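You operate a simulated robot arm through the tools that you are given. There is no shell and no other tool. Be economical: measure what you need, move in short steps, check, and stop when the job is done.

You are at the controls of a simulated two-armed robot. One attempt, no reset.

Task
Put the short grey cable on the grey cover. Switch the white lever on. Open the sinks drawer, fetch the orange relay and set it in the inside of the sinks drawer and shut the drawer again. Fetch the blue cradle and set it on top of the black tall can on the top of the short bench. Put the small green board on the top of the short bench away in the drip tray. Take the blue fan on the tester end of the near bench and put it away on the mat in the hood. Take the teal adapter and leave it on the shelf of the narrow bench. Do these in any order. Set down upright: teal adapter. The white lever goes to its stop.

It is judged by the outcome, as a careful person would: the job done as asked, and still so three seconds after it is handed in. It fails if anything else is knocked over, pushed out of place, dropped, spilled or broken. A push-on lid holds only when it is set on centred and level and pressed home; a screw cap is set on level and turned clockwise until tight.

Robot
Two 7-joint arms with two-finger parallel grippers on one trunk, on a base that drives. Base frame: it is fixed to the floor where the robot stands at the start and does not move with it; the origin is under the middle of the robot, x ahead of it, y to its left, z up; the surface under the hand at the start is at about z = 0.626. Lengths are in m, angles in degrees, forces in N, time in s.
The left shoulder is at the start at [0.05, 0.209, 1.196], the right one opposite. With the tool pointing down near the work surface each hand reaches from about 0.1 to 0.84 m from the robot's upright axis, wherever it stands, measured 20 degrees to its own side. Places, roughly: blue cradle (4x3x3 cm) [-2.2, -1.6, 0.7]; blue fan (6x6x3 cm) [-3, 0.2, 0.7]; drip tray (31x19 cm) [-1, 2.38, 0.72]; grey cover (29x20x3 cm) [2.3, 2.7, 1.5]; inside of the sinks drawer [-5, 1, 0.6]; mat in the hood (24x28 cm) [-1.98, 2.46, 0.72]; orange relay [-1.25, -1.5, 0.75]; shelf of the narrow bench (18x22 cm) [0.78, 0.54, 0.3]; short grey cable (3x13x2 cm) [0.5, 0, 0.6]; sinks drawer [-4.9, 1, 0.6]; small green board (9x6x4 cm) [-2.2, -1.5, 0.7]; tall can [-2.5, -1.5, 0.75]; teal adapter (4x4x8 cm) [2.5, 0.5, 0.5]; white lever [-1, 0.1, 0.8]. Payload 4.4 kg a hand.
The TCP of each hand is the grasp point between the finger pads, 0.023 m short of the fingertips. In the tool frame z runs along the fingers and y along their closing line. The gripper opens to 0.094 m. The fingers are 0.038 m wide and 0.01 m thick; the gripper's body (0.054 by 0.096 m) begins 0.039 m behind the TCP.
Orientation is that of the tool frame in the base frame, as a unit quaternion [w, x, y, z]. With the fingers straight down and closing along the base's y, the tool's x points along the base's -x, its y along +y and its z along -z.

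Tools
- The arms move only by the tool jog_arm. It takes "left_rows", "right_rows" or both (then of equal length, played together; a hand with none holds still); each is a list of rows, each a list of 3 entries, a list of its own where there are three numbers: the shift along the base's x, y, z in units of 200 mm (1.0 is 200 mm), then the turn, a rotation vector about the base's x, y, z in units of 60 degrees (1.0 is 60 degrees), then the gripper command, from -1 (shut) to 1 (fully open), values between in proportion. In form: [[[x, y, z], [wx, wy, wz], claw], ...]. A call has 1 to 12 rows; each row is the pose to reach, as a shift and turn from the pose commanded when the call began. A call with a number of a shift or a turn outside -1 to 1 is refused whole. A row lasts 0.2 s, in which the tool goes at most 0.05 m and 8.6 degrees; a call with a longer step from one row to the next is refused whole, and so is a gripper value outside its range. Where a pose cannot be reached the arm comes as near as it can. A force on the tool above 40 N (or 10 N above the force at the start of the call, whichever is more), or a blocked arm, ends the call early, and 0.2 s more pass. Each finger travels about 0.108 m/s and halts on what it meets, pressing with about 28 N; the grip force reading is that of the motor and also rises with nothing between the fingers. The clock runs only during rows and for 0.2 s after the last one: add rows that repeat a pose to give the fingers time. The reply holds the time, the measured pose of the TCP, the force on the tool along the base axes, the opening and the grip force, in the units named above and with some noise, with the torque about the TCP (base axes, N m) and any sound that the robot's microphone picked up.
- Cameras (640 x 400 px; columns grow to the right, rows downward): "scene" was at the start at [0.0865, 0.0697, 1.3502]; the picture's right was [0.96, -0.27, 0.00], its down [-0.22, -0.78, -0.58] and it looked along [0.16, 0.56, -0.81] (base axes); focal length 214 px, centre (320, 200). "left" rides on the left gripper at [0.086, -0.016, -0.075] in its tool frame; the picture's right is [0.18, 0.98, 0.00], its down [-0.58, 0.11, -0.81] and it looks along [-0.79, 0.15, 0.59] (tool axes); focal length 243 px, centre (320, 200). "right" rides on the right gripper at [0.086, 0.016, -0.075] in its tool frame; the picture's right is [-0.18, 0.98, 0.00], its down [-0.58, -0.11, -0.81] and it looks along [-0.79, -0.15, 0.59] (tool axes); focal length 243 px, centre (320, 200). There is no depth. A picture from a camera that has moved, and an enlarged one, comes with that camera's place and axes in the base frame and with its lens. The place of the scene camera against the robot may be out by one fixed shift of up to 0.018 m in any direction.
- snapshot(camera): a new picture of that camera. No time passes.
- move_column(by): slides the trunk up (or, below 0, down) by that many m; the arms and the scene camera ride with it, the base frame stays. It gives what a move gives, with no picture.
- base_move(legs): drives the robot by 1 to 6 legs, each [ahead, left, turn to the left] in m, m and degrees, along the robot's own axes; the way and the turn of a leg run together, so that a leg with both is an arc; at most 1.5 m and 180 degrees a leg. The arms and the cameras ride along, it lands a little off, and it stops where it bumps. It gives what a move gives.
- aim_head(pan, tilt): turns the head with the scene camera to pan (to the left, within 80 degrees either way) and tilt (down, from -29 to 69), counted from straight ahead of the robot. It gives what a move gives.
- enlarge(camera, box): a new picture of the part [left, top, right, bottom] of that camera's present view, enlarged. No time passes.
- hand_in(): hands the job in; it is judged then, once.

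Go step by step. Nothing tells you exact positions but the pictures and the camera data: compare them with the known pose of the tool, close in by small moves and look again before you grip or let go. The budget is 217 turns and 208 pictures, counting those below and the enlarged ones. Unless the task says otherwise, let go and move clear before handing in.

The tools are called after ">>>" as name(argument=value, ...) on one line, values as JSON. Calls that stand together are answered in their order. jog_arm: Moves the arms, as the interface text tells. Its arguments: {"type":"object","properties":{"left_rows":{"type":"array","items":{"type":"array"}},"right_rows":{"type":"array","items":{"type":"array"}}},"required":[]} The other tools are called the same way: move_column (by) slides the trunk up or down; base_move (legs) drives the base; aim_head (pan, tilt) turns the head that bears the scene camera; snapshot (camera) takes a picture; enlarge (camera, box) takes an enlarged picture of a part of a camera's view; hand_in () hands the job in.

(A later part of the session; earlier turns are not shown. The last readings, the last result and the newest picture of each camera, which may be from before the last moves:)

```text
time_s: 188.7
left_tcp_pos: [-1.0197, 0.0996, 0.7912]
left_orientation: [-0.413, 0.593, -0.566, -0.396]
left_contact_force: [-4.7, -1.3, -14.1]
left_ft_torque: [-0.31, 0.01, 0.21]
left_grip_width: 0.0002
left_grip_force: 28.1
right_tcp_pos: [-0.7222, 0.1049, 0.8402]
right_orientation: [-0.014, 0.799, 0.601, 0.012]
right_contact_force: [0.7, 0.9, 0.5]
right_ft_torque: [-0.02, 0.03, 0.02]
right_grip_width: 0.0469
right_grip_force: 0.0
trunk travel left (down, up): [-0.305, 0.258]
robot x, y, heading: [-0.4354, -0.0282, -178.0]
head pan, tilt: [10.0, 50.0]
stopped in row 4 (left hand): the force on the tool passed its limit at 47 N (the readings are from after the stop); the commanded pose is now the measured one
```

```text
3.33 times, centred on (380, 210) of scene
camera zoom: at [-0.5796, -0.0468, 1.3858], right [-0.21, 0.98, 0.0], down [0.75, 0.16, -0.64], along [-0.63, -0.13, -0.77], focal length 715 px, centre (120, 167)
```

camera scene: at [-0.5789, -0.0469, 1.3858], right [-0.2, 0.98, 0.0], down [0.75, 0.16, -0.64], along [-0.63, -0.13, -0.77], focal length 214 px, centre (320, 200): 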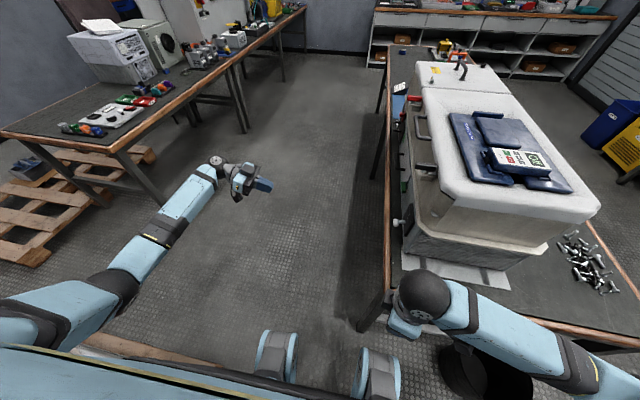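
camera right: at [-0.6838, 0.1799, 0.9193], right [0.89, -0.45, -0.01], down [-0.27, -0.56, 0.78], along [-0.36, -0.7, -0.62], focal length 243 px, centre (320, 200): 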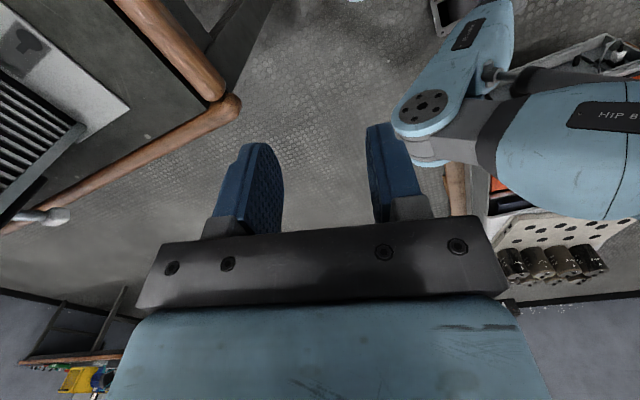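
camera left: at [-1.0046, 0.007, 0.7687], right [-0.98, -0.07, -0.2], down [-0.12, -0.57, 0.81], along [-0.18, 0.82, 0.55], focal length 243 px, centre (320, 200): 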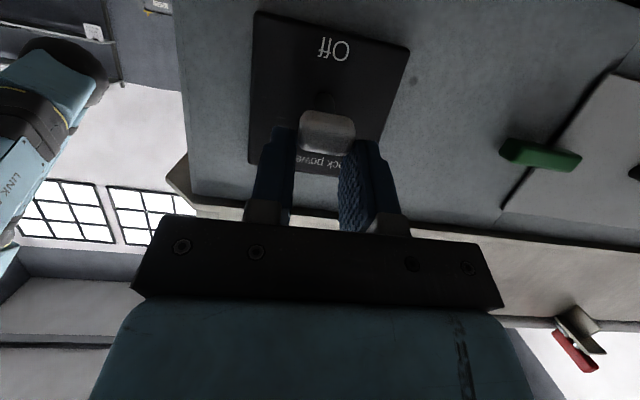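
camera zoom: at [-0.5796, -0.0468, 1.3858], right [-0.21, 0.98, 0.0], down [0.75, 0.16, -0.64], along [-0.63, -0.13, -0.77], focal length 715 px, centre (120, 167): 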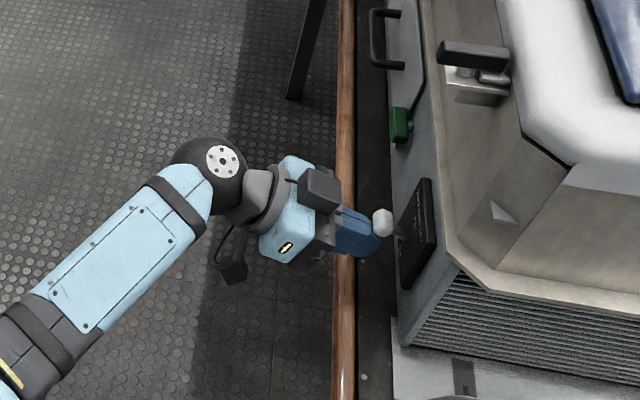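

It resisted firmly, so the lever is on its stop. I lower slightly, withdraw and check once more.

>>> jog_arm(left_rows=[[[0, 0, -0.1], [0, 0, 0], -1], [[0, -0.15, -0.1], [0, 0, 0], -1], [[0, -0.39, -0.1], [0, 0, 0], -1], [[0, -0.63, 0], [0, 0, 0], -1], [[0, -0.87, 0.05], [0, 0, 0], -1]])

>>> enlarge(camera="left", box=[200, 0, 440, 140])

```text
refused: row 4 steps farther than a row can; nothing moved
```

```text
2.67 times, centred on (320, 70) of left
camera zoom: at [-0.9995, -0.0004, 0.7361], right [-0.97, -0.08, -0.21], down [-0.13, -0.56, 0.82], along [-0.19, 0.83, 0.53], focal length 647 px, centre (320, 547)
```

zoom: 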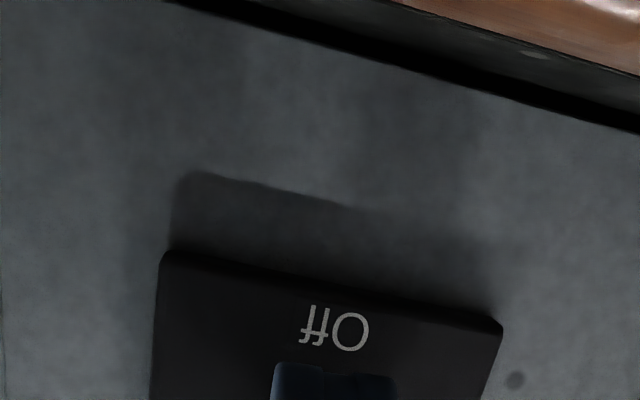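

Now I withdraw the left hand, restore its tool-down pose close to the body, and plan to go round the near bench by its other side because the pallet blocks this aisle end.

>>> jog_arm(left_rows=[[[0, 0, -0.1], [0, 0, 0], -1], [[0, -0.15, -0.1], [0, 0, 0], -1], [[0, -0.38, -0.1], [0, 0, 0], -1], [[0, -0.6, -0.05], [0, 0, 0], -1], [[0, -0.82, 0.05], [0, 0, 0], -1]])

>>> enlarge(camera="left", box=[200, 0, 440, 140])

>>> jog_arm(left_rows=[[[0, 0, 0.2], [-0.14, 0, 0], -0.5], [[0.1, 0, 0.4], [-0.28, 0, 0], 0], [[0.2, 0, 0.6], [-0.42, 0, 0], 0], [[0.3, 0, 0.8], [-0.56, 0, 0], 0], [[0.4, 0, 0.9], [-0.7, 0, 0], 0], [[0.55, 0, 1], [-0.84, 0, 0], 0], [[0.7, 0, 1], [-0.98, 0, 0], 0]], right_rows=[[[0, 0, 0.1], [0, 0, 0], 0], [[0, 0, 0.3], [0, 0, 0], 0], [[0, 0, 0.5], [0, 0, 0], 0], [[0, 0, 0.7], [0, 0, 0], 0], [[0, 0, 0.7], [0, 0, -0.14], 0], [[0, 0, 0.7], [0, 0, -0.28], 0], [[0, 0, 0.7], [0, 0, -0.42], 0]])

>>> jog_arm(left_rows=[[[0.1, 0, 0.1], [-0.1, 0, 0], 0], [[0.2, 0, 0.1], [-0.2, 0, 0], 0], [[0.3, 0, 0.1], [-0.2, 0, 0], 0], [[0.3, -0.1, 0.1], [-0.2, 0, 0], 0], [[0.3, -0.3, 0.1], [-0.2, 0, 0], 0]], right_rows=[[[0, 0, 0], [0, 0, -0.14], 0], [[0, 0, 0], [0, 0, -0.28], 0], [[0, 0, 0], [0, 0, -0.42], 0], [[0, 0, 0], [0, 0, -0.56], 0], [[0, 0, 0], [0, 0, -0.68], 0]])

>>> jog_arm(left_rows=[[[0, 0, 0], [0, 0, 0.14], 0], [[0, 0, 0], [0, 0, 0.28], 0], [[0, 0, 0], [0, 0, 0.42], 0], [[0, 0, 0], [0, 0, 0.56], 0], [[0, 0, 0], [0, 0, 0.7], 0], [[0, 0, 0], [0, 0, 0.84], 0], [[0, 0, 0], [0, 0, 0.98], 0]])

>>> jog_arm(left_rows=[[[0, 0, 0], [0, 0, 0.14], 0], [[0, 0, 0], [0, 0, 0.28], 0], [[0, 0, 0], [0, 0, 0.42], 0], [[0, 0, 0], [0, 0, 0.5], 0]])

```text
time_s: 189.9
left_tcp_pos: [-1.0197, -0.0635, 0.8033]
left_orientation: [-0.415, 0.59, -0.566, -0.398]
left_contact_force: [0.0, -1.2, 1.0]
left_ft_torque: [-0.03, 0.01, -0.03]
left_grip_width: 0.0
left_grip_force: 27.4
right_tcp_pos: [-0.7212, 0.1043, 0.841]
right_orientation: [-0.015, 0.799, 0.601, 0.013]
right_contact_force: [-0.3, -0.4, -0.7]
right_ft_torque: [0.02, 0.01, 0.03]
right_grip_width: 0.047
right_grip_force: 0.1
trunk travel left (down, up): [-0.305, 0.258]
robot x, y, heading: [-0.4387, -0.0297, -178.2]
head pan, tilt: [10.0, 50.0]
```

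```text
2.67 times, centred on (320, 70) of left
camera zoom: at [-0.9998, -0.1629, 0.7481], right [-0.97, -0.08, -0.21], down [-0.13, -0.56, 0.82], along [-0.18, 0.82, 0.54], focal length 647 px, centre (320, 547)
```

zoom: 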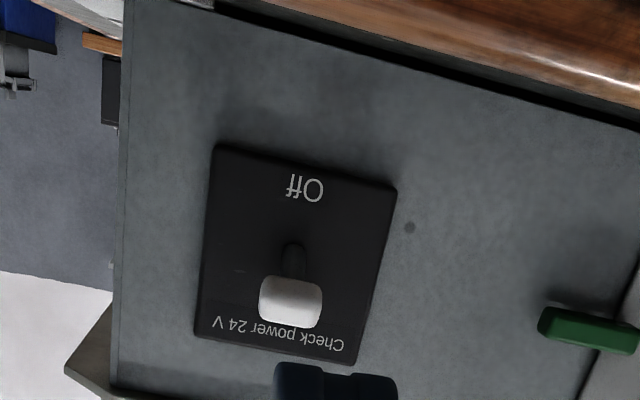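

```text
time_s: 191.5
left_tcp_pos: [-0.88, -0.065, 1.0059]
left_orientation: [-0.07, 0.718, -0.689, -0.068]
left_contact_force: [0.1, 0.2, 0.1]
left_ft_torque: [-0.03, 0.0, -0.02]
left_grip_width: 0.0471
left_grip_force: 0.0
right_tcp_pos: [-0.7252, 0.1026, 0.9797]
right_orientation: [-0.009, 0.911, 0.411, 0.015]
right_contact_force: [-0.4, 0.1, 0.9]
right_ft_torque: [-0.02, 0.03, -0.02]
right_grip_width: 0.0473
right_grip_force: 0.1
right hand out of reach, approached as far as the arm can: row 4, 5, 6, 7
trunk travel left (down, up): [-0.305, 0.258]
robot x, y, heading: [-0.4359, -0.0301, -178.2]
head pan, tilt: [10.0, 50.0]
```

```text
time_s: 192.7
left_tcp_pos: [-0.8195, -0.1259, 1.0248]
left_orientation: [0.004, 0.721, -0.693, 0.003]
left_contact_force: [-0.8, -1.1, 0.2]
left_ft_torque: [0.01, -0.02, 0.01]
left_grip_width: 0.047
left_grip_force: 0.2
right_tcp_pos: [-0.7242, 0.101, 0.9816]
right_orientation: [-0.005, 0.998, 0.066, 0.018]
right_contact_force: [0.3, -0.5, 0.6]
right_ft_torque: [-0.05, -0.02, 0.01]
right_grip_width: 0.047
right_grip_force: 0.1
trunk travel left (down, up): [-0.305, 0.258]
robot x, y, heading: [-0.4378, -0.0281, -178.3]
head pan, tilt: [10.0, 50.0]
```

```text
time_s: 194.3
left_tcp_pos: [-0.8193, -0.1254, 1.0235]
left_orientation: [0.002, 0.969, -0.248, 0.006]
left_contact_force: [0.2, 0.2, 0.3]
left_ft_torque: [-0.02, 0.02, 0.0]
left_grip_width: 0.0469
left_grip_force: 0.1
right_tcp_pos: [-0.7247, 0.103, 0.981]
right_orientation: [-0.005, 0.997, 0.069, 0.018]
right_contact_force: [0.1, 0.1, 0.2]
right_ft_torque: [-0.03, -0.01, 0.0]
right_grip_width: 0.0468
right_grip_force: 0.1
trunk travel left (down, up): [-0.305, 0.258]
robot x, y, heading: [-0.4362, -0.0275, -178.1]
head pan, tilt: [10.0, 50.0]
```

```text
time_s: 195.3
left_tcp_pos: [-0.8187, -0.1247, 1.0236]
left_orientation: [0.0, 1.0, 0.012, 0.006]
left_contact_force: [0.1, -1.1, -0.4]
left_ft_torque: [-0.01, 0.0, -0.04]
left_grip_width: 0.0473
left_grip_force: 0.1
right_tcp_pos: [-0.7245, 0.1026, 0.9807]
right_orientation: [-0.005, 0.997, 0.07, 0.019]
right_contact_force: [0.5, -0.3, -0.2]
right_ft_torque: [-0.03, 0.01, 0.01]
right_grip_width: 0.0471
right_grip_force: 0.2
trunk travel left (down, up): [-0.305, 0.258]
robot x, y, heading: [-0.4373, -0.0297, -178.4]
head pan, tilt: [10.0, 50.0]
```

The lever is clearly on. Now I back out, and drive along the north aisle toward the far wall bench where the sinks drawer is.

>>> base_move(legs=[[-0.28, -0.02, 0], [0, -1.45, 0], [1.5, 0, 0], [1.3, 0, 0]])

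>>> aim_head(pan=0, tilt=25)

>>> snapshot(camera="scene")

```text
time_s: 223.1
left_tcp_pos: [-3.3989, 1.3106, 1.0247]
left_orientation: [0.001, 1.0, -0.002, 0.006]
left_contact_force: [-0.5, -0.2, -0.5]
left_ft_torque: [-0.02, -0.01, 0.02]
left_grip_width: 0.0467
left_grip_force: 0.1
right_tcp_pos: [-3.2991, 1.5349, 0.98]
right_orientation: [-0.005, 0.998, 0.057, 0.018]
right_contact_force: [-0.1, -0.6, -0.5]
right_ft_torque: [-0.02, 0.02, -0.01]
right_grip_width: 0.0471
right_grip_force: 0.0
trunk travel left (down, up): [-0.305, 0.258]
robot x, y, heading: [-3.0071, 1.3947, -179.3]
head pan, tilt: [10.0, 50.0]
```

```text
time_s: 224.0
left_tcp_pos: [-3.3981, 1.312, 1.0236]
left_orientation: [0.001, 1.0, -0.002, 0.006]
left_contact_force: [0.1, 0.0, -0.5]
left_ft_torque: [0.01, 0.02, -0.02]
left_grip_width: 0.0469
left_grip_force: 0.1
right_tcp_pos: [-3.2981, 1.5355, 0.9798]
right_orientation: [-0.004, 0.998, 0.057, 0.018]
right_contact_force: [-0.2, 0.0, -0.4]
right_ft_torque: [-0.01, 0.02, -0.01]
right_grip_width: 0.0472
right_grip_force: 0.0
trunk travel left (down, up): [-0.305, 0.258]
robot x, y, heading: [-3.0125, 1.3962, -179.7]
head pan, tilt: [0.0, 25.0]
```

```text
84 pictures are left
camera scene: at [-3.1725, 1.396, 1.4232], right [-0.01, 1.0, 0.0], down [0.42, 0.0, -0.91], along [-0.91, -0.01, -0.42], focal length 214 px, centre (320, 200)
```

scene: 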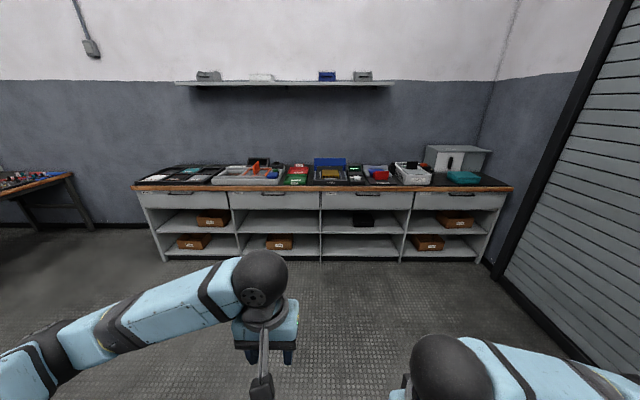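

>>> enlarge(camera="scene", box=[130, 170, 450, 215])

```text
2.00 times, centred on (290, 192) of scene
camera zoom: at [-3.1725, 1.396, 1.4232], right [-0.01, 1.0, 0.0], down [0.42, 0.0, -0.91], along [-0.91, -0.01, -0.42], focal length 429 px, centre (380, 215)
```

zoom: 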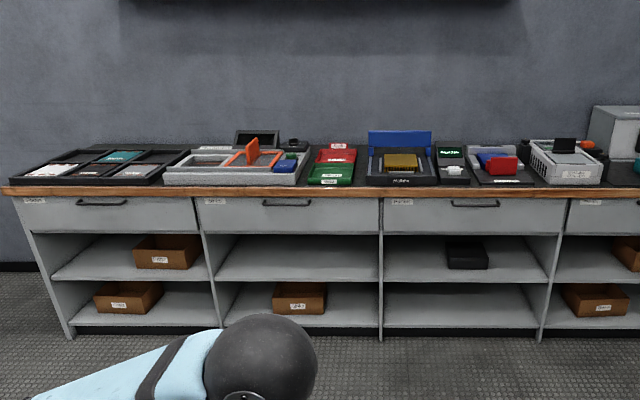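

The sinks drawer should be the second one (y≈1.0, handle ≈z 0.68). I drive up to it and check the label.

>>> base_move(legs=[[0.6, 0.5, 0], [0.4, 0, 0]])

>>> aim_head(pan=-5, tilt=45)

>>> snapshot(camera="scene")

>>> enlarge(camera="scene", box=[200, 110, 440, 220])

```text
time_s: 227.2
left_tcp_pos: [-3.7741, 1.0664, 1.0228]
left_orientation: [0.001, 1.0, 0.0, 0.008]
left_contact_force: [0.0, -0.2, -0.3]
left_ft_torque: [0.02, -0.04, -0.02]
left_grip_width: 0.0467
left_grip_force: 0.0
right_tcp_pos: [-3.6745, 1.29, 0.9782]
right_orientation: [-0.004, 0.998, 0.06, 0.02]
right_contact_force: [-1.1, 0.0, 0.3]
right_ft_torque: [0.04, -0.01, 0.04]
right_grip_width: 0.0471
right_grip_force: 0.1
trunk travel left (down, up): [-0.305, 0.258]
robot x, y, heading: [-3.3889, 1.1537, -179.1]
head pan, tilt: [0.0, 25.0]
stopped in leg 1: the robot was blocked; the commanded pose is now the measured one
```

```text
time_s: 228.0
left_tcp_pos: [-3.7714, 1.0646, 1.0255]
left_orientation: [0.001, 1.0, 0.0, 0.007]
left_contact_force: [-0.2, 0.3, 0.2]
left_ft_torque: [0.02, 0.04, 0.0]
left_grip_width: 0.0469
left_grip_force: 0.0
right_tcp_pos: [-3.6727, 1.2906, 0.9808]
right_orientation: [-0.006, 0.998, 0.059, 0.019]
right_contact_force: [-0.2, -0.7, 0.4]
right_ft_torque: [0.03, 0.03, 0.04]
right_grip_width: 0.0473
right_grip_force: 0.1
trunk travel left (down, up): [-0.305, 0.258]
robot x, y, heading: [-3.3891, 1.1523, -179.4]
head pan, tilt: [-5.0, 45.0]
```

```text
82 pictures are left
camera scene: at [-3.5351, 1.1586, 1.3927], right [0.07, 1.0, 0.0], down [0.7, -0.05, -0.71], along [-0.71, 0.05, -0.71], focal length 214 px, centre (320, 200)
```

scene: 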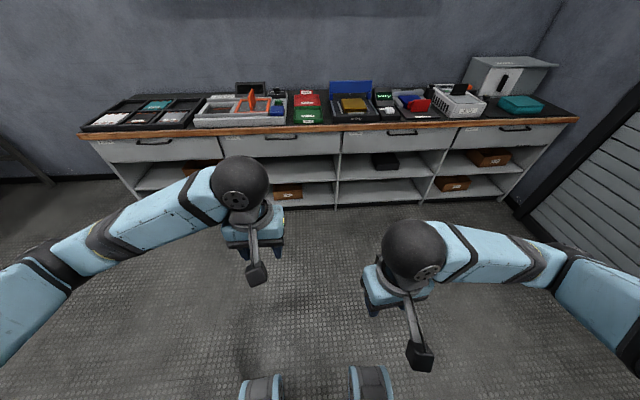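

```text
2.67 times, centred on (320, 165) of scene
camera zoom: at [-3.5351, 1.1586, 1.3927], right [0.07, 1.0, 0.0], down [0.7, -0.05, -0.71], along [-0.71, 0.05, -0.71], focal length 572 px, centre (320, 293)
```

zoom: 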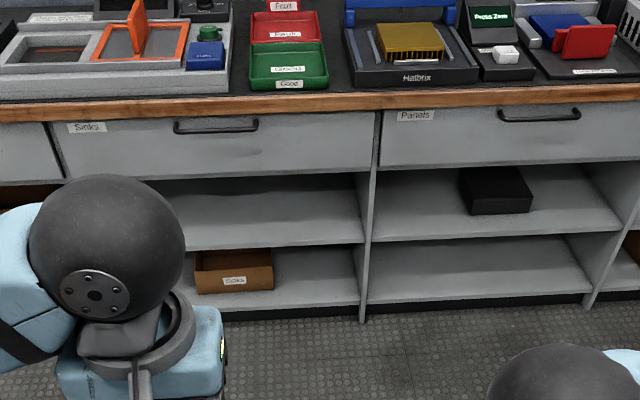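

The drawer is labelled "Sinks". The near bench end blocked the sideways part; I go forward first, then left.

>>> base_move(legs=[[0, -0.05, 0], [0.72, 0, 0], [0, 0.32, 0]])

>>> jog_arm(right_rows=[[[0, 0, 0], [0, 0, 0.14], 0.3], [[0, 0, 0], [0, 0, 0.28], 0.3], [[0, 0, 0], [0, 0, 0.42], 0.3], [[0, 0, 0], [0, 0, 0.56], 0.3], [[0, 0, 0], [0, 0, 0.7], 0.3], [[0, 0, 0], [0, 0, 0.84], 0.3], [[0, 0, 0], [0, 0, 0.98], 0.3]])

>>> snapshot(camera="scene")

```text
time_s: 235.7
left_tcp_pos: [-4.4883, 0.7854, 1.0232]
left_orientation: [0.001, 1.0, -0.001, 0.006]
left_contact_force: [0.8, 0.4, 0.0]
left_ft_torque: [0.0, 0.0, 0.0]
left_grip_width: 0.047
left_grip_force: 0.0
right_tcp_pos: [-4.3883, 1.0103, 0.9804]
right_orientation: [-0.004, 0.998, 0.058, 0.018]
right_contact_force: [0.0, -0.1, -0.6]
right_ft_torque: [0.03, -0.01, -0.03]
right_grip_width: 0.0469
right_grip_force: 0.0
trunk travel left (down, up): [-0.305, 0.258]
robot x, y, heading: [-4.1038, 0.8697, -179.5]
head pan, tilt: [-5.0, 45.0]
```

```text
time_s: 237.3
left_tcp_pos: [-4.4883, 0.7852, 1.0241]
left_orientation: [0.001, 1.0, 0.0, 0.007]
left_contact_force: [0.0, -0.2, -0.3]
left_ft_torque: [-0.02, -0.04, -0.03]
left_grip_width: 0.0471
left_grip_force: 0.0
right_tcp_pos: [-4.3895, 1.0087, 0.9802]
right_orientation: [-0.013, 0.84, 0.542, 0.015]
right_contact_force: [-0.1, 0.1, 0.2]
right_ft_torque: [-0.01, 0.03, 0.02]
right_grip_width: 0.061
right_grip_force: 0.1
trunk travel left (down, up): [-0.305, 0.258]
robot x, y, heading: [-4.1023, 0.8715, -179.3]
head pan, tilt: [-5.0, 45.0]
```

```text
80 pictures are left
camera scene: at [-4.2524, 0.8772, 1.3927], right [0.08, 1.0, 0.0], down [0.71, -0.05, -0.71], along [-0.7, 0.05, -0.71], focal length 214 px, centre (320, 200)
```

scene: 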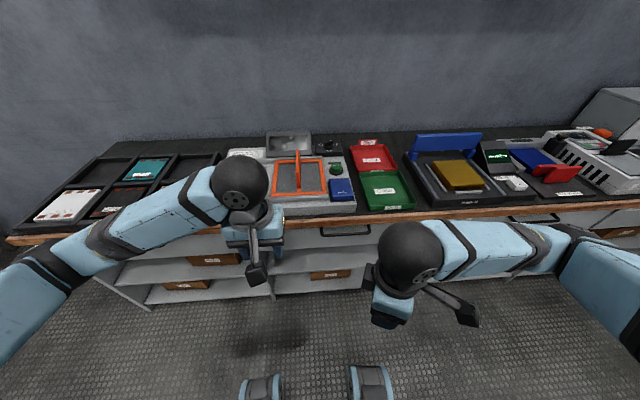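

>>> jog_arm(right_rows=[[[0, 0, 0], [0, 0, 0.14], -0.2], [[0, 0, 0], [0, 0, 0.28], -0.2], [[0, 0, 0], [0, 0, 0.405], -0.2]])

>>> jog_arm(right_rows=[[[0, 0, -0.1], [0, 0.14, 0], -0.2], [[0, 0, -0.25], [0, 0.28, 0], -0.2], [[0, 0, -0.4], [0, 0.42, 0], -0.2], [[0, 0, -0.55], [0, 0.56, 0], -0.2], [[0, 0, -0.7], [0, 0.7, 0], -0.2], [[-0.1, 0, -0.85], [0, 0.84, 0], -0.2], [[-0.2, 0, -1], [0, 0.98, 0], -0.2]])

>>> jog_arm(right_rows=[[[-0.1, 0.02, -0.15], [0, 0.14, 0], -0.2], [[-0.25, 0.04, -0.3], [0, 0.28, 0], -0.2], [[-0.4, 0.05, -0.42], [0, 0.4, 0], -0.2], [[-0.6, 0.05, -0.48], [0, 0.45, 0], -0.2]])

>>> snapshot(camera="right")

>>> enlarge(camera="scene", box=[260, 180, 420, 280])

```text
time_s: 238.1
left_tcp_pos: [-4.4885, 0.7852, 1.0247]
left_orientation: [0.001, 1.0, -0.001, 0.006]
left_contact_force: [0.2, -0.7, -0.4]
left_ft_torque: [0.02, -0.04, -0.01]
left_grip_width: 0.047
left_grip_force: 0.1
right_tcp_pos: [-4.3907, 1.0073, 0.9792]
right_orientation: [-0.015, 0.708, 0.706, 0.011]
right_contact_force: [0.8, 0.7, 0.3]
right_ft_torque: [-0.02, 0.01, -0.01]
right_grip_width: 0.0377
right_grip_force: 0.0
right hand out of reach, approached as far as the arm can: row 3
trunk travel left (down, up): [-0.305, 0.258]
robot x, y, heading: [-4.1043, 0.8693, -179.4]
head pan, tilt: [-5.0, 45.0]
```

```text
time_s: 239.7
left_tcp_pos: [-4.4888, 0.7852, 1.0251]
left_orientation: [0.001, 1.0, -0.001, 0.006]
left_contact_force: [0.5, -0.2, -0.5]
left_ft_torque: [0.03, 0.02, 0.02]
left_grip_width: 0.0471
left_grip_force: 0.0
right_tcp_pos: [-4.4303, 1.0079, 0.778]
right_orientation: [-0.361, 0.623, 0.606, -0.339]
right_contact_force: [0.6, 0.0, 0.1]
right_ft_torque: [0.01, 0.0, 0.03]
right_grip_width: 0.038
right_grip_force: 0.0
right hand out of reach, approached as far as the arm can: row 1, 2, 3
trunk travel left (down, up): [-0.305, 0.258]
robot x, y, heading: [-4.1025, 0.8738, -179.2]
head pan, tilt: [-5.0, 45.0]
```

```text
time_s: 240.7
left_tcp_pos: [-4.4883, 0.7837, 1.0235]
left_orientation: [0.001, 1.0, -0.001, 0.007]
left_contact_force: [-0.5, 0.4, 0.4]
left_ft_torque: [-0.01, -0.06, 0.03]
left_grip_width: 0.0471
left_grip_force: 0.1
right_tcp_pos: [-4.5497, 1.0173, 0.6803]
right_orientation: [-0.491, 0.526, 0.508, -0.474]
right_contact_force: [-1.1, -0.1, -0.2]
right_ft_torque: [0.02, 0.01, -0.05]
right_grip_width: 0.0374
right_grip_force: 0.1
trunk travel left (down, up): [-0.305, 0.258]
robot x, y, heading: [-4.1036, 0.8712, -179.6]
head pan, tilt: [-5.0, 45.0]
```

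```text
79 pictures are left
camera right: at [-4.4723, 1.1006, 0.67], right [0.06, -0.19, -0.98], down [0.78, -0.61, 0.16], along [-0.63, -0.77, 0.11], focal length 243 px, centre (320, 200)
```

right: 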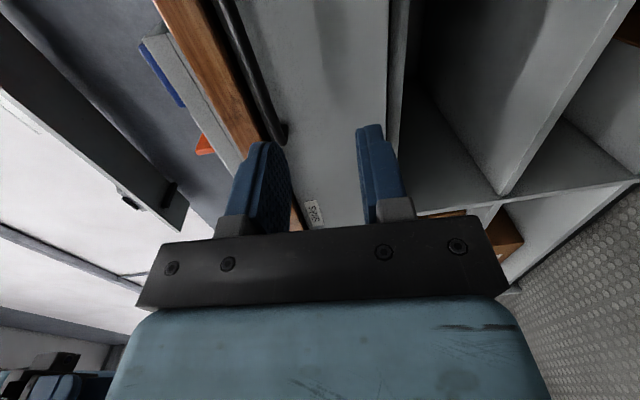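

```text
4.00 times, centred on (340, 230) of scene
camera zoom: at [-4.2531, 0.8769, 1.3921], right [0.08, 1.0, 0.0], down [0.71, -0.05, -0.71], along [-0.7, 0.05, -0.71], focal length 858 px, centre (240, 80)
```

zoom: 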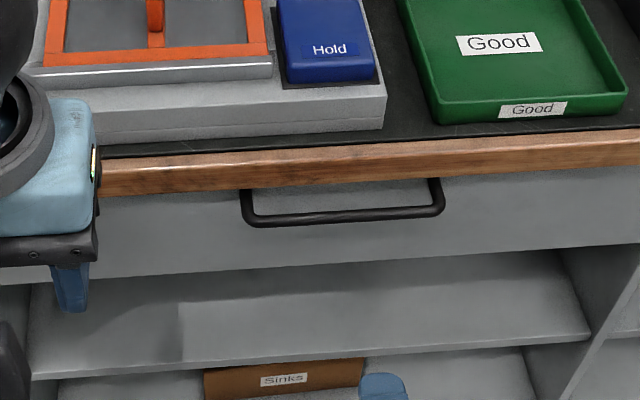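

The handle bar lies near x≈−4.72, z≈0.73. I raise to that height and close in for another look.

>>> jog_arm(right_rows=[[[-0.1, 0, 0.12], [0, 0.05, 0], -0.2], [[-0.25, 0, 0.23], [0, 0.08, 0], -0.2], [[-0.42, 0, 0.24], [0, 0.08, 0], -0.2]])

>>> snapshot(camera="right")

>>> enlarge(camera="scene", box=[260, 180, 420, 280])

```text
time_s: 241.5
left_tcp_pos: [-4.49, 0.7839, 1.0227]
left_orientation: [0.001, 1.0, -0.001, 0.006]
left_contact_force: [0.6, 0.0, -0.6]
left_ft_torque: [0.02, 0.0, 0.01]
left_grip_width: 0.047
left_grip_force: 0.1
right_tcp_pos: [-4.6353, 1.0178, 0.7321]
right_orientation: [0.511, -0.506, -0.486, 0.496]
right_contact_force: [-0.2, -0.1, 0.2]
right_ft_torque: [-0.01, -0.04, 0.0]
right_grip_width: 0.0376
right_grip_force: 0.1
trunk travel left (down, up): [-0.305, 0.258]
robot x, y, heading: [-4.1052, 0.8728, -179.2]
head pan, tilt: [-5.0, 45.0]
```

```text
77 pictures are left
camera right: at [-4.5589, 1.1012, 0.7145], right [-0.02, -0.19, -0.98], down [0.79, -0.61, 0.1], along [-0.62, -0.77, 0.16], focal length 243 px, centre (320, 200)
```

right: 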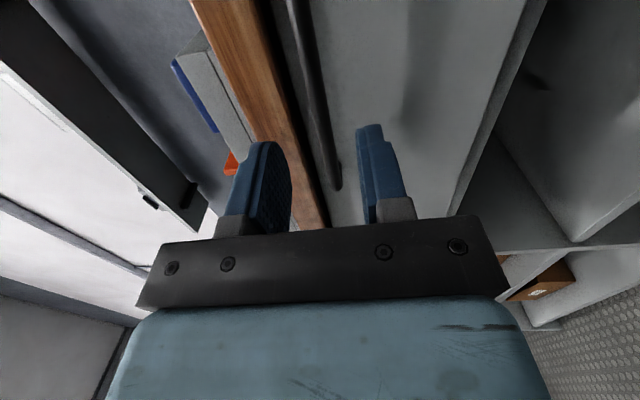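

```text
4.00 times, centred on (340, 230) of scene
camera zoom: at [-4.2529, 0.8771, 1.3926], right [0.08, 1.0, 0.0], down [0.71, -0.05, -0.71], along [-0.7, 0.05, -0.71], focal length 858 px, centre (240, 80)
```

zoom: 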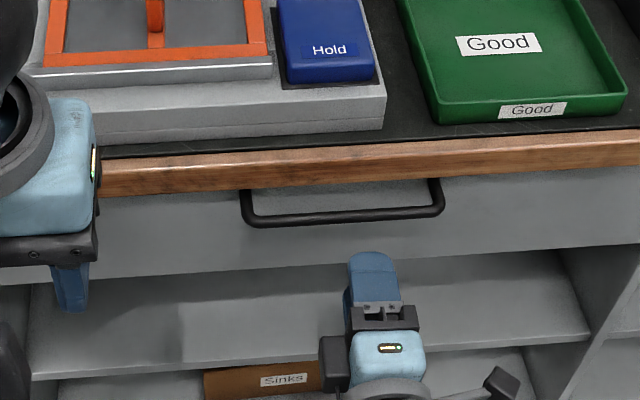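

The bar runs between the fingers at x≈−4.743, z≈0.74, with the wooden edge just above. I narrow the opening, advance and close on it.

>>> jog_arm(right_rows=[[[0, 0, 0.01], [0, 0, 0], -0.36], [[-0.2, 0, 0.01], [0, 0, 0], -0.36], [[-0.4, 0, 0.01], [0, 0, 0], -0.36], [[-0.5, 0, 0.01], [0, 0, 0], -0.36]])

>>> snapshot(camera="right")

```text
time_s: 242.5
left_tcp_pos: [-4.4889, 0.7856, 1.024]
left_orientation: [0.002, 1.0, -0.001, 0.006]
left_contact_force: [-0.6, -1.0, 0.8]
left_ft_torque: [-0.02, -0.04, -0.03]
left_grip_width: 0.0469
left_grip_force: 0.0
right_tcp_pos: [-4.7249, 1.0183, 0.7303]
right_orientation: [0.511, -0.507, -0.487, 0.495]
right_contact_force: [9.1, 2.2, 3.0]
right_ft_torque: [-0.07, -0.11, 0.09]
right_grip_width: 0.029
right_grip_force: 0.0
trunk travel left (down, up): [-0.305, 0.258]
robot x, y, heading: [-4.107, 0.8734, -179.1]
head pan, tilt: [-5.0, 45.0]
stopped in row 4 (right hand): the force on the tool passed its limit at 54 N (the readings are from after the stop); the commanded pose is now the measured one
```

```text
75 pictures are left
camera right: at [-4.6484, 1.1013, 0.7136], right [-0.02, -0.19, -0.98], down [0.79, -0.61, 0.1], along [-0.62, -0.77, 0.16], focal length 243 px, centre (320, 200)
```

right: 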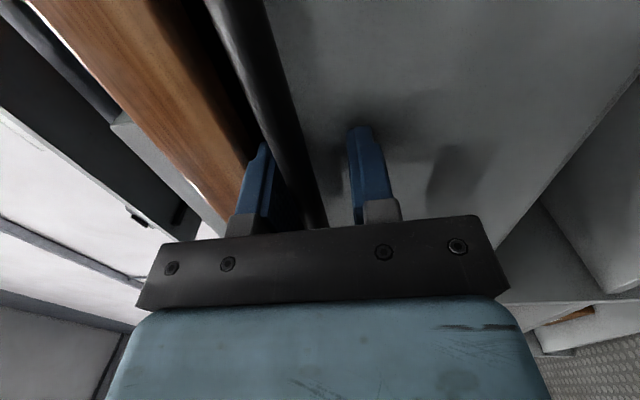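

The tips touch the drawer face and the bar is between the fingers. I close, then pull straight back.

>>> jog_arm(right_rows=[[[0.02, 0, 0.01], [0, 0, 0], -1], [[0.02, 0, 0.01], [0, 0, 0], -1], [[0.02, 0, 0.01], [0, 0, 0], -1], [[0.12, 0, 0.01], [0, 0, 0], -1], [[0.27, 0, 0.01], [0, 0, 0], -1], [[0.42, 0, 0.01], [0, 0, 0], -1], [[0.57, 0, 0.01], [0, 0, 0], -1], [[0.72, 0, 0.01], [0, 0, 0], -1]])

>>> snapshot(camera="scene")

```text
time_s: 244.3
left_tcp_pos: [-4.4873, 0.7846, 1.0241]
left_orientation: [0.0, 1.0, 0.0, 0.006]
left_contact_force: [-0.4, 0.0, 0.2]
left_ft_torque: [0.0, 0.02, 0.01]
left_grip_width: 0.0473
left_grip_force: 0.0
right_tcp_pos: [-4.5932, 1.018, 0.7353]
right_orientation: [0.513, -0.503, -0.486, 0.498]
right_contact_force: [-2.8, -8.4, 5.2]
right_ft_torque: [0.44, 0.1, -1.31]
right_grip_width: 0.0118
right_grip_force: 44.9
trunk travel left (down, up): [-0.305, 0.258]
robot x, y, heading: [-4.099, 0.8744, -179.6]
head pan, tilt: [-5.0, 45.0]
stopped in row 8 (right hand): the force on the tool passed its limit at 57 N (the readings are from after the stop); the commanded pose is now the measured one
```

```text
74 pictures are left
camera scene: at [-4.2521, 0.877, 1.3923], right [0.08, 1.0, 0.0], down [0.71, -0.05, -0.71], along [-0.7, 0.05, -0.71], focal length 214 px, centre (320, 200)
```

scene: 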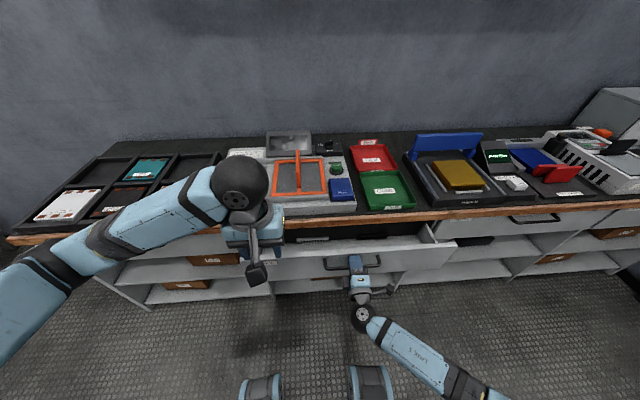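

The drawer is open by about 13 cm. I try to pull it further.

>>> jog_arm(right_rows=[[[0.05, 0.01, 0], [0, 0, 0], -1], [[0.12, 0.01, 0], [0, 0, 0], -1], [[0.2, 0.01, 0], [0, 0, 0], -1], [[0.28, 0.01, 0], [0, 0, 0], -1], [[0.36, 0.01, 0], [0, 0, 0], -1], [[0.44, 0.01, 0], [0, 0, 0], -1], [[0.52, 0.01, 0], [0, 0, 0], -1]])

>>> aim_head(pan=-12, tilt=55)

>>> enlarge(camera="scene", box=[200, 100, 440, 250])

```text
time_s: 244.7
left_tcp_pos: [-4.4887, 0.7824, 1.0245]
left_orientation: [0.002, 1.0, 0.0, 0.006]
left_contact_force: [-0.4, -0.2, 0.5]
left_ft_torque: [-0.05, -0.02, 0.0]
left_grip_width: 0.0473
left_grip_force: 0.0
right_tcp_pos: [-4.5927, 1.0176, 0.735]
right_orientation: [0.511, -0.501, -0.489, 0.499]
right_contact_force: [-1.0, -17.0, -12.8]
right_ft_torque: [0.29, 0.12, -1.54]
right_grip_width: 0.0119
right_grip_force: 44.9
trunk travel left (down, up): [-0.305, 0.258]
robot x, y, heading: [-4.103, 0.8742, -179.1]
head pan, tilt: [-5.0, 45.0]
stopped in row 1 (right hand): the force on the tool passed its limit at 49 N (the readings are from after the stop); the commanded pose is now the measured one
```

```text
time_s: 245.4
left_tcp_pos: [-4.4895, 0.7822, 1.0239]
left_orientation: [0.001, 1.0, 0.0, 0.008]
left_contact_force: [0.0, 0.1, -0.4]
left_ft_torque: [-0.01, 0.02, -0.01]
left_grip_width: 0.0468
left_grip_force: 0.0
right_tcp_pos: [-4.5919, 1.0181, 0.7351]
right_orientation: [0.512, -0.501, -0.488, 0.498]
right_contact_force: [1.6, -17.9, -18.9]
right_ft_torque: [0.12, 0.2, 1.22]
right_grip_width: 0.0118
right_grip_force: 45.3
trunk travel left (down, up): [-0.305, 0.258]
robot x, y, heading: [-4.1029, 0.8728, -179.4]
head pan, tilt: [-12.0, 55.0]
```

```text
2.67 times, centred on (320, 175) of scene
camera zoom: at [-4.2431, 0.8833, 1.379], right [0.19, 0.98, 0.0], down [0.8, -0.16, -0.57], along [-0.56, 0.11, -0.82], focal length 572 px, centre (320, 267)
```

zoom: 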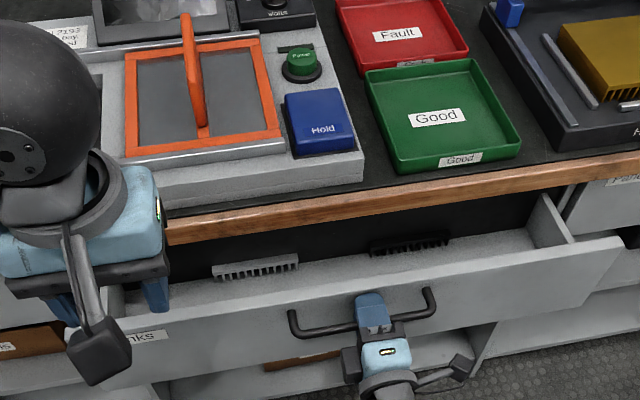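

>>> jog_arm(right_rows=[[[0, 0, 0], [0, 0, 0], -0.5], [[0, 0, 0], [0, 0, 0], -0.5], [[0, 0, 0], [0, 0, 0], -1], [[0, 0, 0], [0, 0, 0], -1], [[0.05, 0, 0], [0, 0, 0], -1], [[0.12, 0, 0], [0, 0, 0], -1], [[0.2, 0, 0], [0, 0, 0], -1], [[0.3, 0, 0], [0, 0, 0], -1]])

```text
time_s: 246.6
left_tcp_pos: [-4.4879, 0.7821, 1.0229]
left_orientation: [0.002, 1.0, 0.001, 0.006]
left_contact_force: [1.1, 0.8, 1.1]
left_ft_torque: [0.02, 0.0, 0.0]
left_grip_width: 0.0468
left_grip_force: 0.1
right_tcp_pos: [-4.5891, 1.0196, 0.7369]
right_orientation: [0.512, -0.5, -0.488, 0.499]
right_contact_force: [-0.6, -12.5, -20.0]
right_ft_torque: [-0.13, 0.17, -1.62]
right_grip_width: 0.012
right_grip_force: 44.6
trunk travel left (down, up): [-0.305, 0.258]
robot x, y, heading: [-4.1065, 0.872, -179.0]
head pan, tilt: [-12.0, 55.0]
stopped in row 5 (right hand): the force on the tool passed its limit at 48 N (the readings are from after the stop); the commanded pose is now the measured one
```

The drawer is at its end stop. I let go, restore the right hand to tool-down and drive round into the south aisle facing the short bench.

>>> jog_arm(right_rows=[[[0, 0, 0], [0, 0, 0], -0.3], [[0, 0, 0], [0, 0, 0], -0.2], [[0.2, 0, 0], [0, 0, 0], -0.2], [[0.42, 0, 0], [0, -0.1, 0], -0.2], [[0.6, 0, 0.1], [0, -0.24, 0], -0.2], [[0.7, 0, 0.25], [0, -0.38, 0], -0.2], [[0.7, 0, 0.4], [0, -0.52, 0], -0.2], [[0.7, 0, 0.6], [0, -0.66, 0], -0.2], [[0.7, 0, 0.8], [0, -0.8, 0], -0.2], [[0.7, 0, 1], [0, -0.94, 0], -0.2]])

>>> jog_arm(right_rows=[[[0, 0, 0.1], [0, -0.14, 0], 0], [[0, 0, 0.2], [0, -0.28, 0], 0], [[0, 0, 0.3], [0, -0.42, 0], 0], [[0, 0, 0.3], [0, -0.5, 0], 0]])

>>> jog_arm(right_rows=[[[0, 0, 0], [0, 0, -0.14], 0], [[0, 0, 0], [0, 0, -0.28], 0], [[0, 0, 0], [0, 0, -0.42], 0], [[0, 0, 0], [0, 0, -0.56], 0], [[0, 0, 0], [0, 0, -0.7], 0], [[0, 0, 0], [0, 0, -0.84], 0], [[0, 0, 0], [0, 0, -0.98], 0]])

>>> base_move(legs=[[0, 0.7, 0], [0, 0.62, 0], [0, 0, 90]])

>>> aim_head(pan=50, tilt=25)

>>> snapshot(camera="scene")

```text
time_s: 247.6
left_tcp_pos: [-4.4896, 0.7829, 1.0237]
left_orientation: [0.002, 1.0, 0.002, 0.007]
left_contact_force: [-0.1, 0.8, 0.5]
left_ft_torque: [-0.01, 0.01, 0.0]
left_grip_width: 0.0469
left_grip_force: 0.1
right_tcp_pos: [-4.5663, 1.0652, 0.7543]
right_orientation: [0.536, -0.512, -0.485, 0.464]
right_contact_force: [2.8, -6.7, -33.5]
right_ft_torque: [-0.88, -0.06, -0.07]
right_grip_width: 0.0522
right_grip_force: 16.3
trunk travel left (down, up): [-0.305, 0.258]
robot x, y, heading: [-4.1047, 0.8674, -178.7]
head pan, tilt: [-12.0, 55.0]
stopped in row 5 (right hand): the force on the tool passed its limit at 183 N (the readings are from after the stop); the commanded pose is now the measured one
```

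```text
time_s: 247.9
left_tcp_pos: [-4.4897, 0.781, 1.0226]
left_orientation: [0.001, 1.0, 0.001, 0.007]
left_contact_force: [0.9, 0.0, -0.8]
left_ft_torque: [-0.01, 0.0, -0.02]
left_grip_width: 0.0468
left_grip_force: 0.1
right_tcp_pos: [-4.5692, 1.0668, 0.7589]
right_orientation: [-0.522, 0.526, 0.5, -0.448]
right_contact_force: [-1.8, -9.0, -32.6]
right_ft_torque: [-0.9, 0.1, -0.4]
right_grip_width: 0.0613
right_grip_force: 16.2
trunk travel left (down, up): [-0.305, 0.258]
robot x, y, heading: [-4.1022, 0.8716, -179.0]
head pan, tilt: [-12.0, 55.0]
stopped in row 1 (right hand): the force on the tool passed its limit at 52 N (the readings are from after the stop); the commanded pose is now the measured one
```

```text
time_s: 248.2
left_tcp_pos: [-4.4896, 0.78, 1.0228]
left_orientation: [0.002, 1.0, 0.003, 0.007]
left_contact_force: [0.3, 0.9, -0.4]
left_ft_torque: [-0.03, 0.02, 0.01]
left_grip_width: 0.047
left_grip_force: 0.0
right_tcp_pos: [-4.5706, 1.0739, 0.7573]
right_orientation: [0.534, -0.533, -0.493, 0.434]
right_contact_force: [-2.3, -5.8, -26.3]
right_ft_torque: [-0.71, 0.18, -0.31]
right_grip_width: 0.0588
right_grip_force: 13.4
trunk travel left (down, up): [-0.305, 0.258]
robot x, y, heading: [-4.1053, 0.8705, -178.8]
head pan, tilt: [-12.0, 55.0]
stopped in row 1 (right hand): the force on the tool passed its limit at 62 N (the readings are from after the stop); the commanded pose is now the measured one
```

```text
time_s: 249.5
left_tcp_pos: [-4.4885, 0.7577, 1.0232]
left_orientation: [0.001, 1.0, 0.003, 0.007]
left_contact_force: [0.3, 0.5, 0.7]
left_ft_torque: [-0.03, 0.03, -0.01]
left_grip_width: 0.0469
left_grip_force: 0.0
right_tcp_pos: [-4.5689, 1.0538, 0.754]
right_orientation: [0.535, -0.533, -0.494, 0.431]
right_contact_force: [-2.1, -4.9, -17.8]
right_ft_torque: [-0.49, 0.11, -0.18]
right_grip_width: 0.0547
right_grip_force: 9.0
trunk travel left (down, up): [-0.305, 0.258]
robot x, y, heading: [-4.1027, 0.8488, -179.0]
head pan, tilt: [-12.0, 55.0]
stopped in leg 1: the force on the tool passed its limit at 53 N (the readings are from after the stop); the commanded pose is now the measured one
```

```text
time_s: 250.9
left_tcp_pos: [-4.4873, 0.7575, 1.0236]
left_orientation: [0.001, 1.0, 0.002, 0.007]
left_contact_force: [-0.4, 0.1, -0.2]
left_ft_torque: [0.02, -0.06, 0.0]
left_grip_width: 0.0469
left_grip_force: 0.1
right_tcp_pos: [-4.5692, 1.054, 0.756]
right_orientation: [0.535, -0.533, -0.493, 0.432]
right_contact_force: [0.5, -5.1, -21.3]
right_ft_torque: [-0.6, 0.09, 0.04]
right_grip_width: 0.0565
right_grip_force: 10.5
trunk travel left (down, up): [-0.305, 0.258]
robot x, y, heading: [-4.1025, 0.8496, -179.0]
head pan, tilt: [50.0, 25.0]
```

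```text
72 pictures are left
camera scene: at [-4.2301, 0.7755, 1.423], right [-0.78, 0.63, 0.0], down [0.27, 0.33, -0.91], along [-0.57, -0.7, -0.42], focal length 214 px, centre (320, 200)
```

scene: 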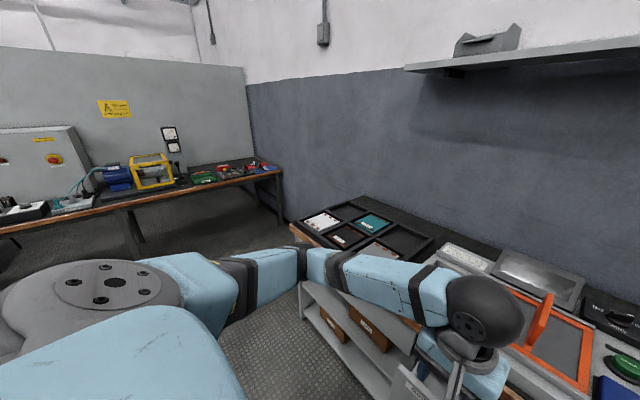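

The hand is still caught on the handle. I stop and look with the wrist camera before anything else.

>>> snapshot(camera="right")

>>> aim_head(pan=-12, tilt=55)

>>> enlarge(camera="scene", box=[240, 140, 440, 265])

```text
71 pictures are left
camera right: at [-4.4832, 1.1289, 0.7505], right [0.04, -0.12, -0.99], down [0.71, -0.7, 0.11], along [-0.71, -0.71, 0.06], focal length 243 px, centre (320, 200)
```

right: 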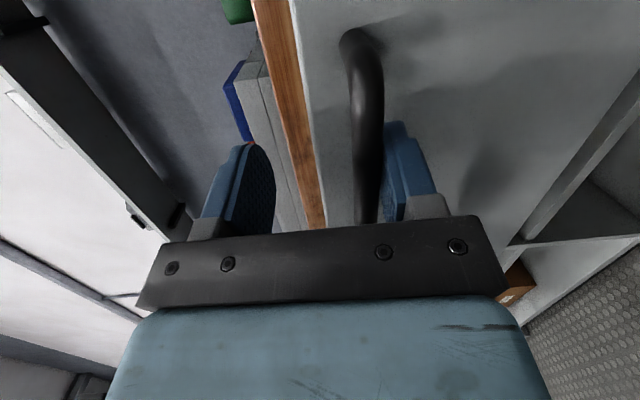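

```text
time_s: 252.2
left_tcp_pos: [-4.4882, 0.7588, 1.0232]
left_orientation: [0.001, 1.0, 0.002, 0.007]
left_contact_force: [0.4, -0.2, 1.3]
left_ft_torque: [0.03, 0.03, -0.02]
left_grip_width: 0.0469
left_grip_force: 0.0
right_tcp_pos: [-4.5696, 1.0535, 0.7576]
right_orientation: [0.535, -0.533, -0.492, 0.433]
right_contact_force: [1.3, -3.1, -23.3]
right_ft_torque: [-0.56, 0.02, 0.0]
right_grip_width: 0.0567
right_grip_force: 11.7
trunk travel left (down, up): [-0.305, 0.258]
robot x, y, heading: [-4.099, 0.8474, -178.8]
head pan, tilt: [-12.0, 55.0]
```

```text
3.20 times, centred on (340, 202) of scene
camera zoom: at [-4.2428, 0.861, 1.3791], right [0.19, 0.98, 0.0], down [0.8, -0.16, -0.57], along [-0.56, 0.11, -0.82], focal length 686 px, centre (256, 192)
```

zoom: 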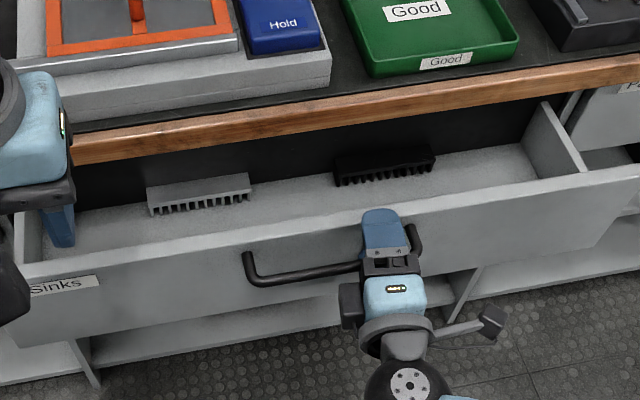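

The bar is still between the fingers and the arm could not retract that close to the body. I relax: open wide, lower slightly, and then back the base off instead.

>>> jog_arm(right_rows=[[[0, 0, -0.04], [0, 0, 0], 0.3], [[0, 0, -0.06], [0, 0, 0], 0.5], [[0, 0, -0.06], [0, 0, 0], 0.5]])

>>> enlarge(camera="right", box=[160, 20, 480, 260])

```text
time_s: 253.0
left_tcp_pos: [-4.4874, 0.7576, 1.0244]
left_orientation: [0.002, 1.0, 0.001, 0.005]
left_contact_force: [0.9, 0.5, -0.2]
left_ft_torque: [0.01, 0.01, 0.03]
left_grip_width: 0.0471
left_grip_force: 0.0
right_tcp_pos: [-4.5709, 1.0554, 0.7482]
right_orientation: [0.538, -0.532, -0.491, 0.432]
right_contact_force: [0.4, -0.1, -1.2]
right_ft_torque: [0.01, 0.0, -0.02]
right_grip_width: 0.0705
right_grip_force: 0.0
trunk travel left (down, up): [-0.305, 0.258]
robot x, y, heading: [-4.1022, 0.8492, -178.9]
head pan, tilt: [-12.0, 55.0]
```

```text
1.67 times, centred on (320, 140) of right
camera zoom: at [-4.4851, 1.13, 0.7416], right [0.03, -0.12, -0.99], down [0.71, -0.7, 0.11], along [-0.71, -0.7, 0.07], focal length 404 px, centre (320, 300)
```

zoom: 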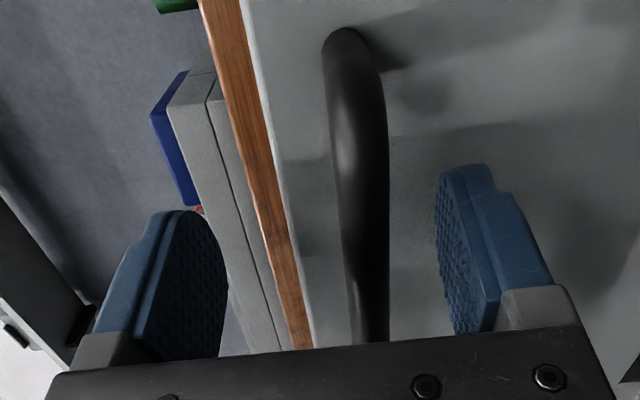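

Free now: no force, and the bar is clear of both fingers. I back the base off.

>>> base_move(legs=[[-0.2, 0, 0]])

>>> enlarge(camera="scene", box=[200, 90, 440, 240])

```text
time_s: 254.6
left_tcp_pos: [-4.2895, 0.7616, 1.0234]
left_orientation: [0.002, 1.0, 0.004, 0.005]
left_contact_force: [0.3, 0.3, -0.2]
left_ft_torque: [-0.01, -0.04, -0.02]
left_grip_width: 0.0469
left_grip_force: 0.1
right_tcp_pos: [-4.3727, 1.058, 0.7459]
right_orientation: [0.538, -0.532, -0.491, 0.432]
right_contact_force: [-0.6, 0.3, 1.2]
right_ft_torque: [0.02, -0.02, 0.0]
right_grip_width: 0.0705
right_grip_force: 0.0
trunk travel left (down, up): [-0.305, 0.258]
robot x, y, heading: [-3.9024, 0.8514, -178.7]
head pan, tilt: [-12.0, 55.0]
```

```text
2.67 times, centred on (320, 165) of scene
camera zoom: at [-4.0424, 0.8637, 1.3793], right [0.19, 0.98, 0.0], down [0.8, -0.16, -0.57], along [-0.56, 0.11, -0.82], focal length 572 px, centre (320, 293)
```

zoom: 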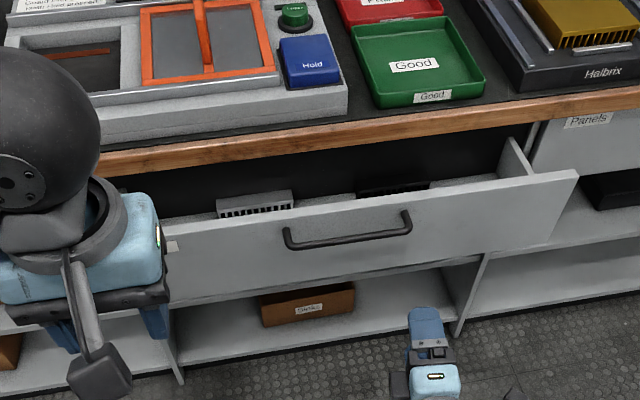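

>>> jog_arm(right_rows=[[[0, 0, 0.15], [0, -0.14, 0], 0], [[0, 0, 0.3], [0, -0.28, 0], 0], [[0, 0, 0.45], [0, -0.42, 0], 0], [[0, 0, 0.6], [0, -0.56, 0], 0], [[0, 0, 0.75], [0, -0.7, 0], 0], [[0, 0, 0.9], [0, -0.84, 0], 0], [[0, 0, 1], [0, -0.98, 0], 0]])

```text
time_s: 256.2
left_tcp_pos: [-4.289, 0.7606, 1.0231]
left_orientation: [0.002, 1.0, 0.004, 0.006]
left_contact_force: [0.2, -0.1, -0.7]
left_ft_torque: [0.0, -0.01, -0.01]
left_grip_width: 0.0471
left_grip_force: 0.0
right_tcp_pos: [-4.3739, 1.0588, 0.9447]
right_orientation: [-0.227, 0.675, 0.693, -0.115]
right_contact_force: [0.3, -0.1, 0.1]
right_ft_torque: [0.03, -0.03, 0.0]
right_grip_width: 0.047
right_grip_force: 0.1
trunk travel left (down, up): [-0.305, 0.258]
robot x, y, heading: [-3.9019, 0.8494, -178.8]
head pan, tilt: [-12.0, 55.0]
```

>>> jog_arm(right_rows=[[[0, 0, 0], [-0.041, -0.02, -0.124], 0], [[0, 0, 0], [-0.081, -0.041, -0.248], 0], [[0, 0, 0], [-0.122, -0.062, -0.372], 0], [[0, 0, 0], [-0.163, -0.082, -0.496], 0], [[0, 0, 0], [-0.203, -0.103, -0.62], 0], [[0, 0, 0], [-0.244, -0.1235, -0.744], 0]])

>>> jog_arm(right_rows=[[[0, 0, 0], [-0.041, -0.02, -0.124], 0], [[0, 0, 0], [-0.081, -0.041, -0.248], 0], [[0, 0, 0], [-0.122, -0.062, -0.372], 0], [[0, 0, 0], [-0.163, -0.082, -0.496], 0], [[0, 0, 0], [-0.203, -0.103, -0.62], 0], [[0, 0, 0], [-0.244, -0.1235, -0.744], 0]])

>>> base_move(legs=[[-0.05, 0.7, 0], [0, 0.6, 0]])

```text
time_s: 257.0
left_tcp_pos: [-4.2887, 0.7609, 1.0419]
left_orientation: [0.002, 1.0, 0.002, 0.006]
left_contact_force: [0.3, -1.1, 0.1]
left_ft_torque: [0.01, 0.0, -0.04]
left_grip_width: 0.047
left_grip_force: 0.0
right_tcp_pos: [-4.3752, 1.1249, 0.9536]
right_orientation: [-0.259, 0.798, 0.544, -0.031]
right_contact_force: [0.8, -0.7, 0.4]
right_ft_torque: [0.02, 0.01, -0.02]
right_grip_width: 0.0472
right_grip_force: 0.0
trunk travel left (down, up): [-0.305, 0.258]
robot x, y, heading: [-3.904, 0.8492, -178.9]
head pan, tilt: [-12.0, 55.0]
stopped in row 4 (right hand): the arm was blocked; the commanded pose is now the measured one
```

```text
time_s: 257.6
left_tcp_pos: [-4.2896, 0.7609, 1.0409]
left_orientation: [0.002, 1.0, 0.003, 0.006]
left_contact_force: [0.4, 0.1, 0.2]
left_ft_torque: [0.01, 0.0, -0.02]
left_grip_width: 0.047
left_grip_force: 0.1
right_tcp_pos: [-4.3684, 1.1935, 0.9459]
right_orientation: [-0.303, 0.837, 0.453, 0.053]
right_contact_force: [0.3, 0.1, -0.2]
right_ft_torque: [0.04, 0.0, -0.03]
right_grip_width: 0.0468
right_grip_force: 0.1
trunk travel left (down, up): [-0.305, 0.258]
robot x, y, heading: [-3.9015, 0.8492, -179.0]
head pan, tilt: [-12.0, 55.0]
stopped in row 2 (right hand): the arm was blocked; the commanded pose is now the measured one
```

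```text
time_s: 269.5
left_tcp_pos: [-4.2088, -0.5391, 1.0395]
left_orientation: [0.002, 1.0, 0.004, 0.006]
left_contact_force: [0.2, 0.3, 0.4]
left_ft_torque: [-0.01, 0.02, 0.0]
left_grip_width: 0.0472
left_grip_force: 0.1
right_tcp_pos: [-4.2918, -0.1108, 0.9495]
right_orientation: [-0.303, 0.837, 0.453, 0.045]
right_contact_force: [0.0, 0.9, 0.4]
right_ft_torque: [-0.02, -0.04, 0.0]
right_grip_width: 0.0469
right_grip_force: 0.1
trunk travel left (down, up): [-0.305, 0.258]
robot x, y, heading: [-3.8258, -0.4426, -178.7]
head pan, tilt: [-12.0, 55.0]
```

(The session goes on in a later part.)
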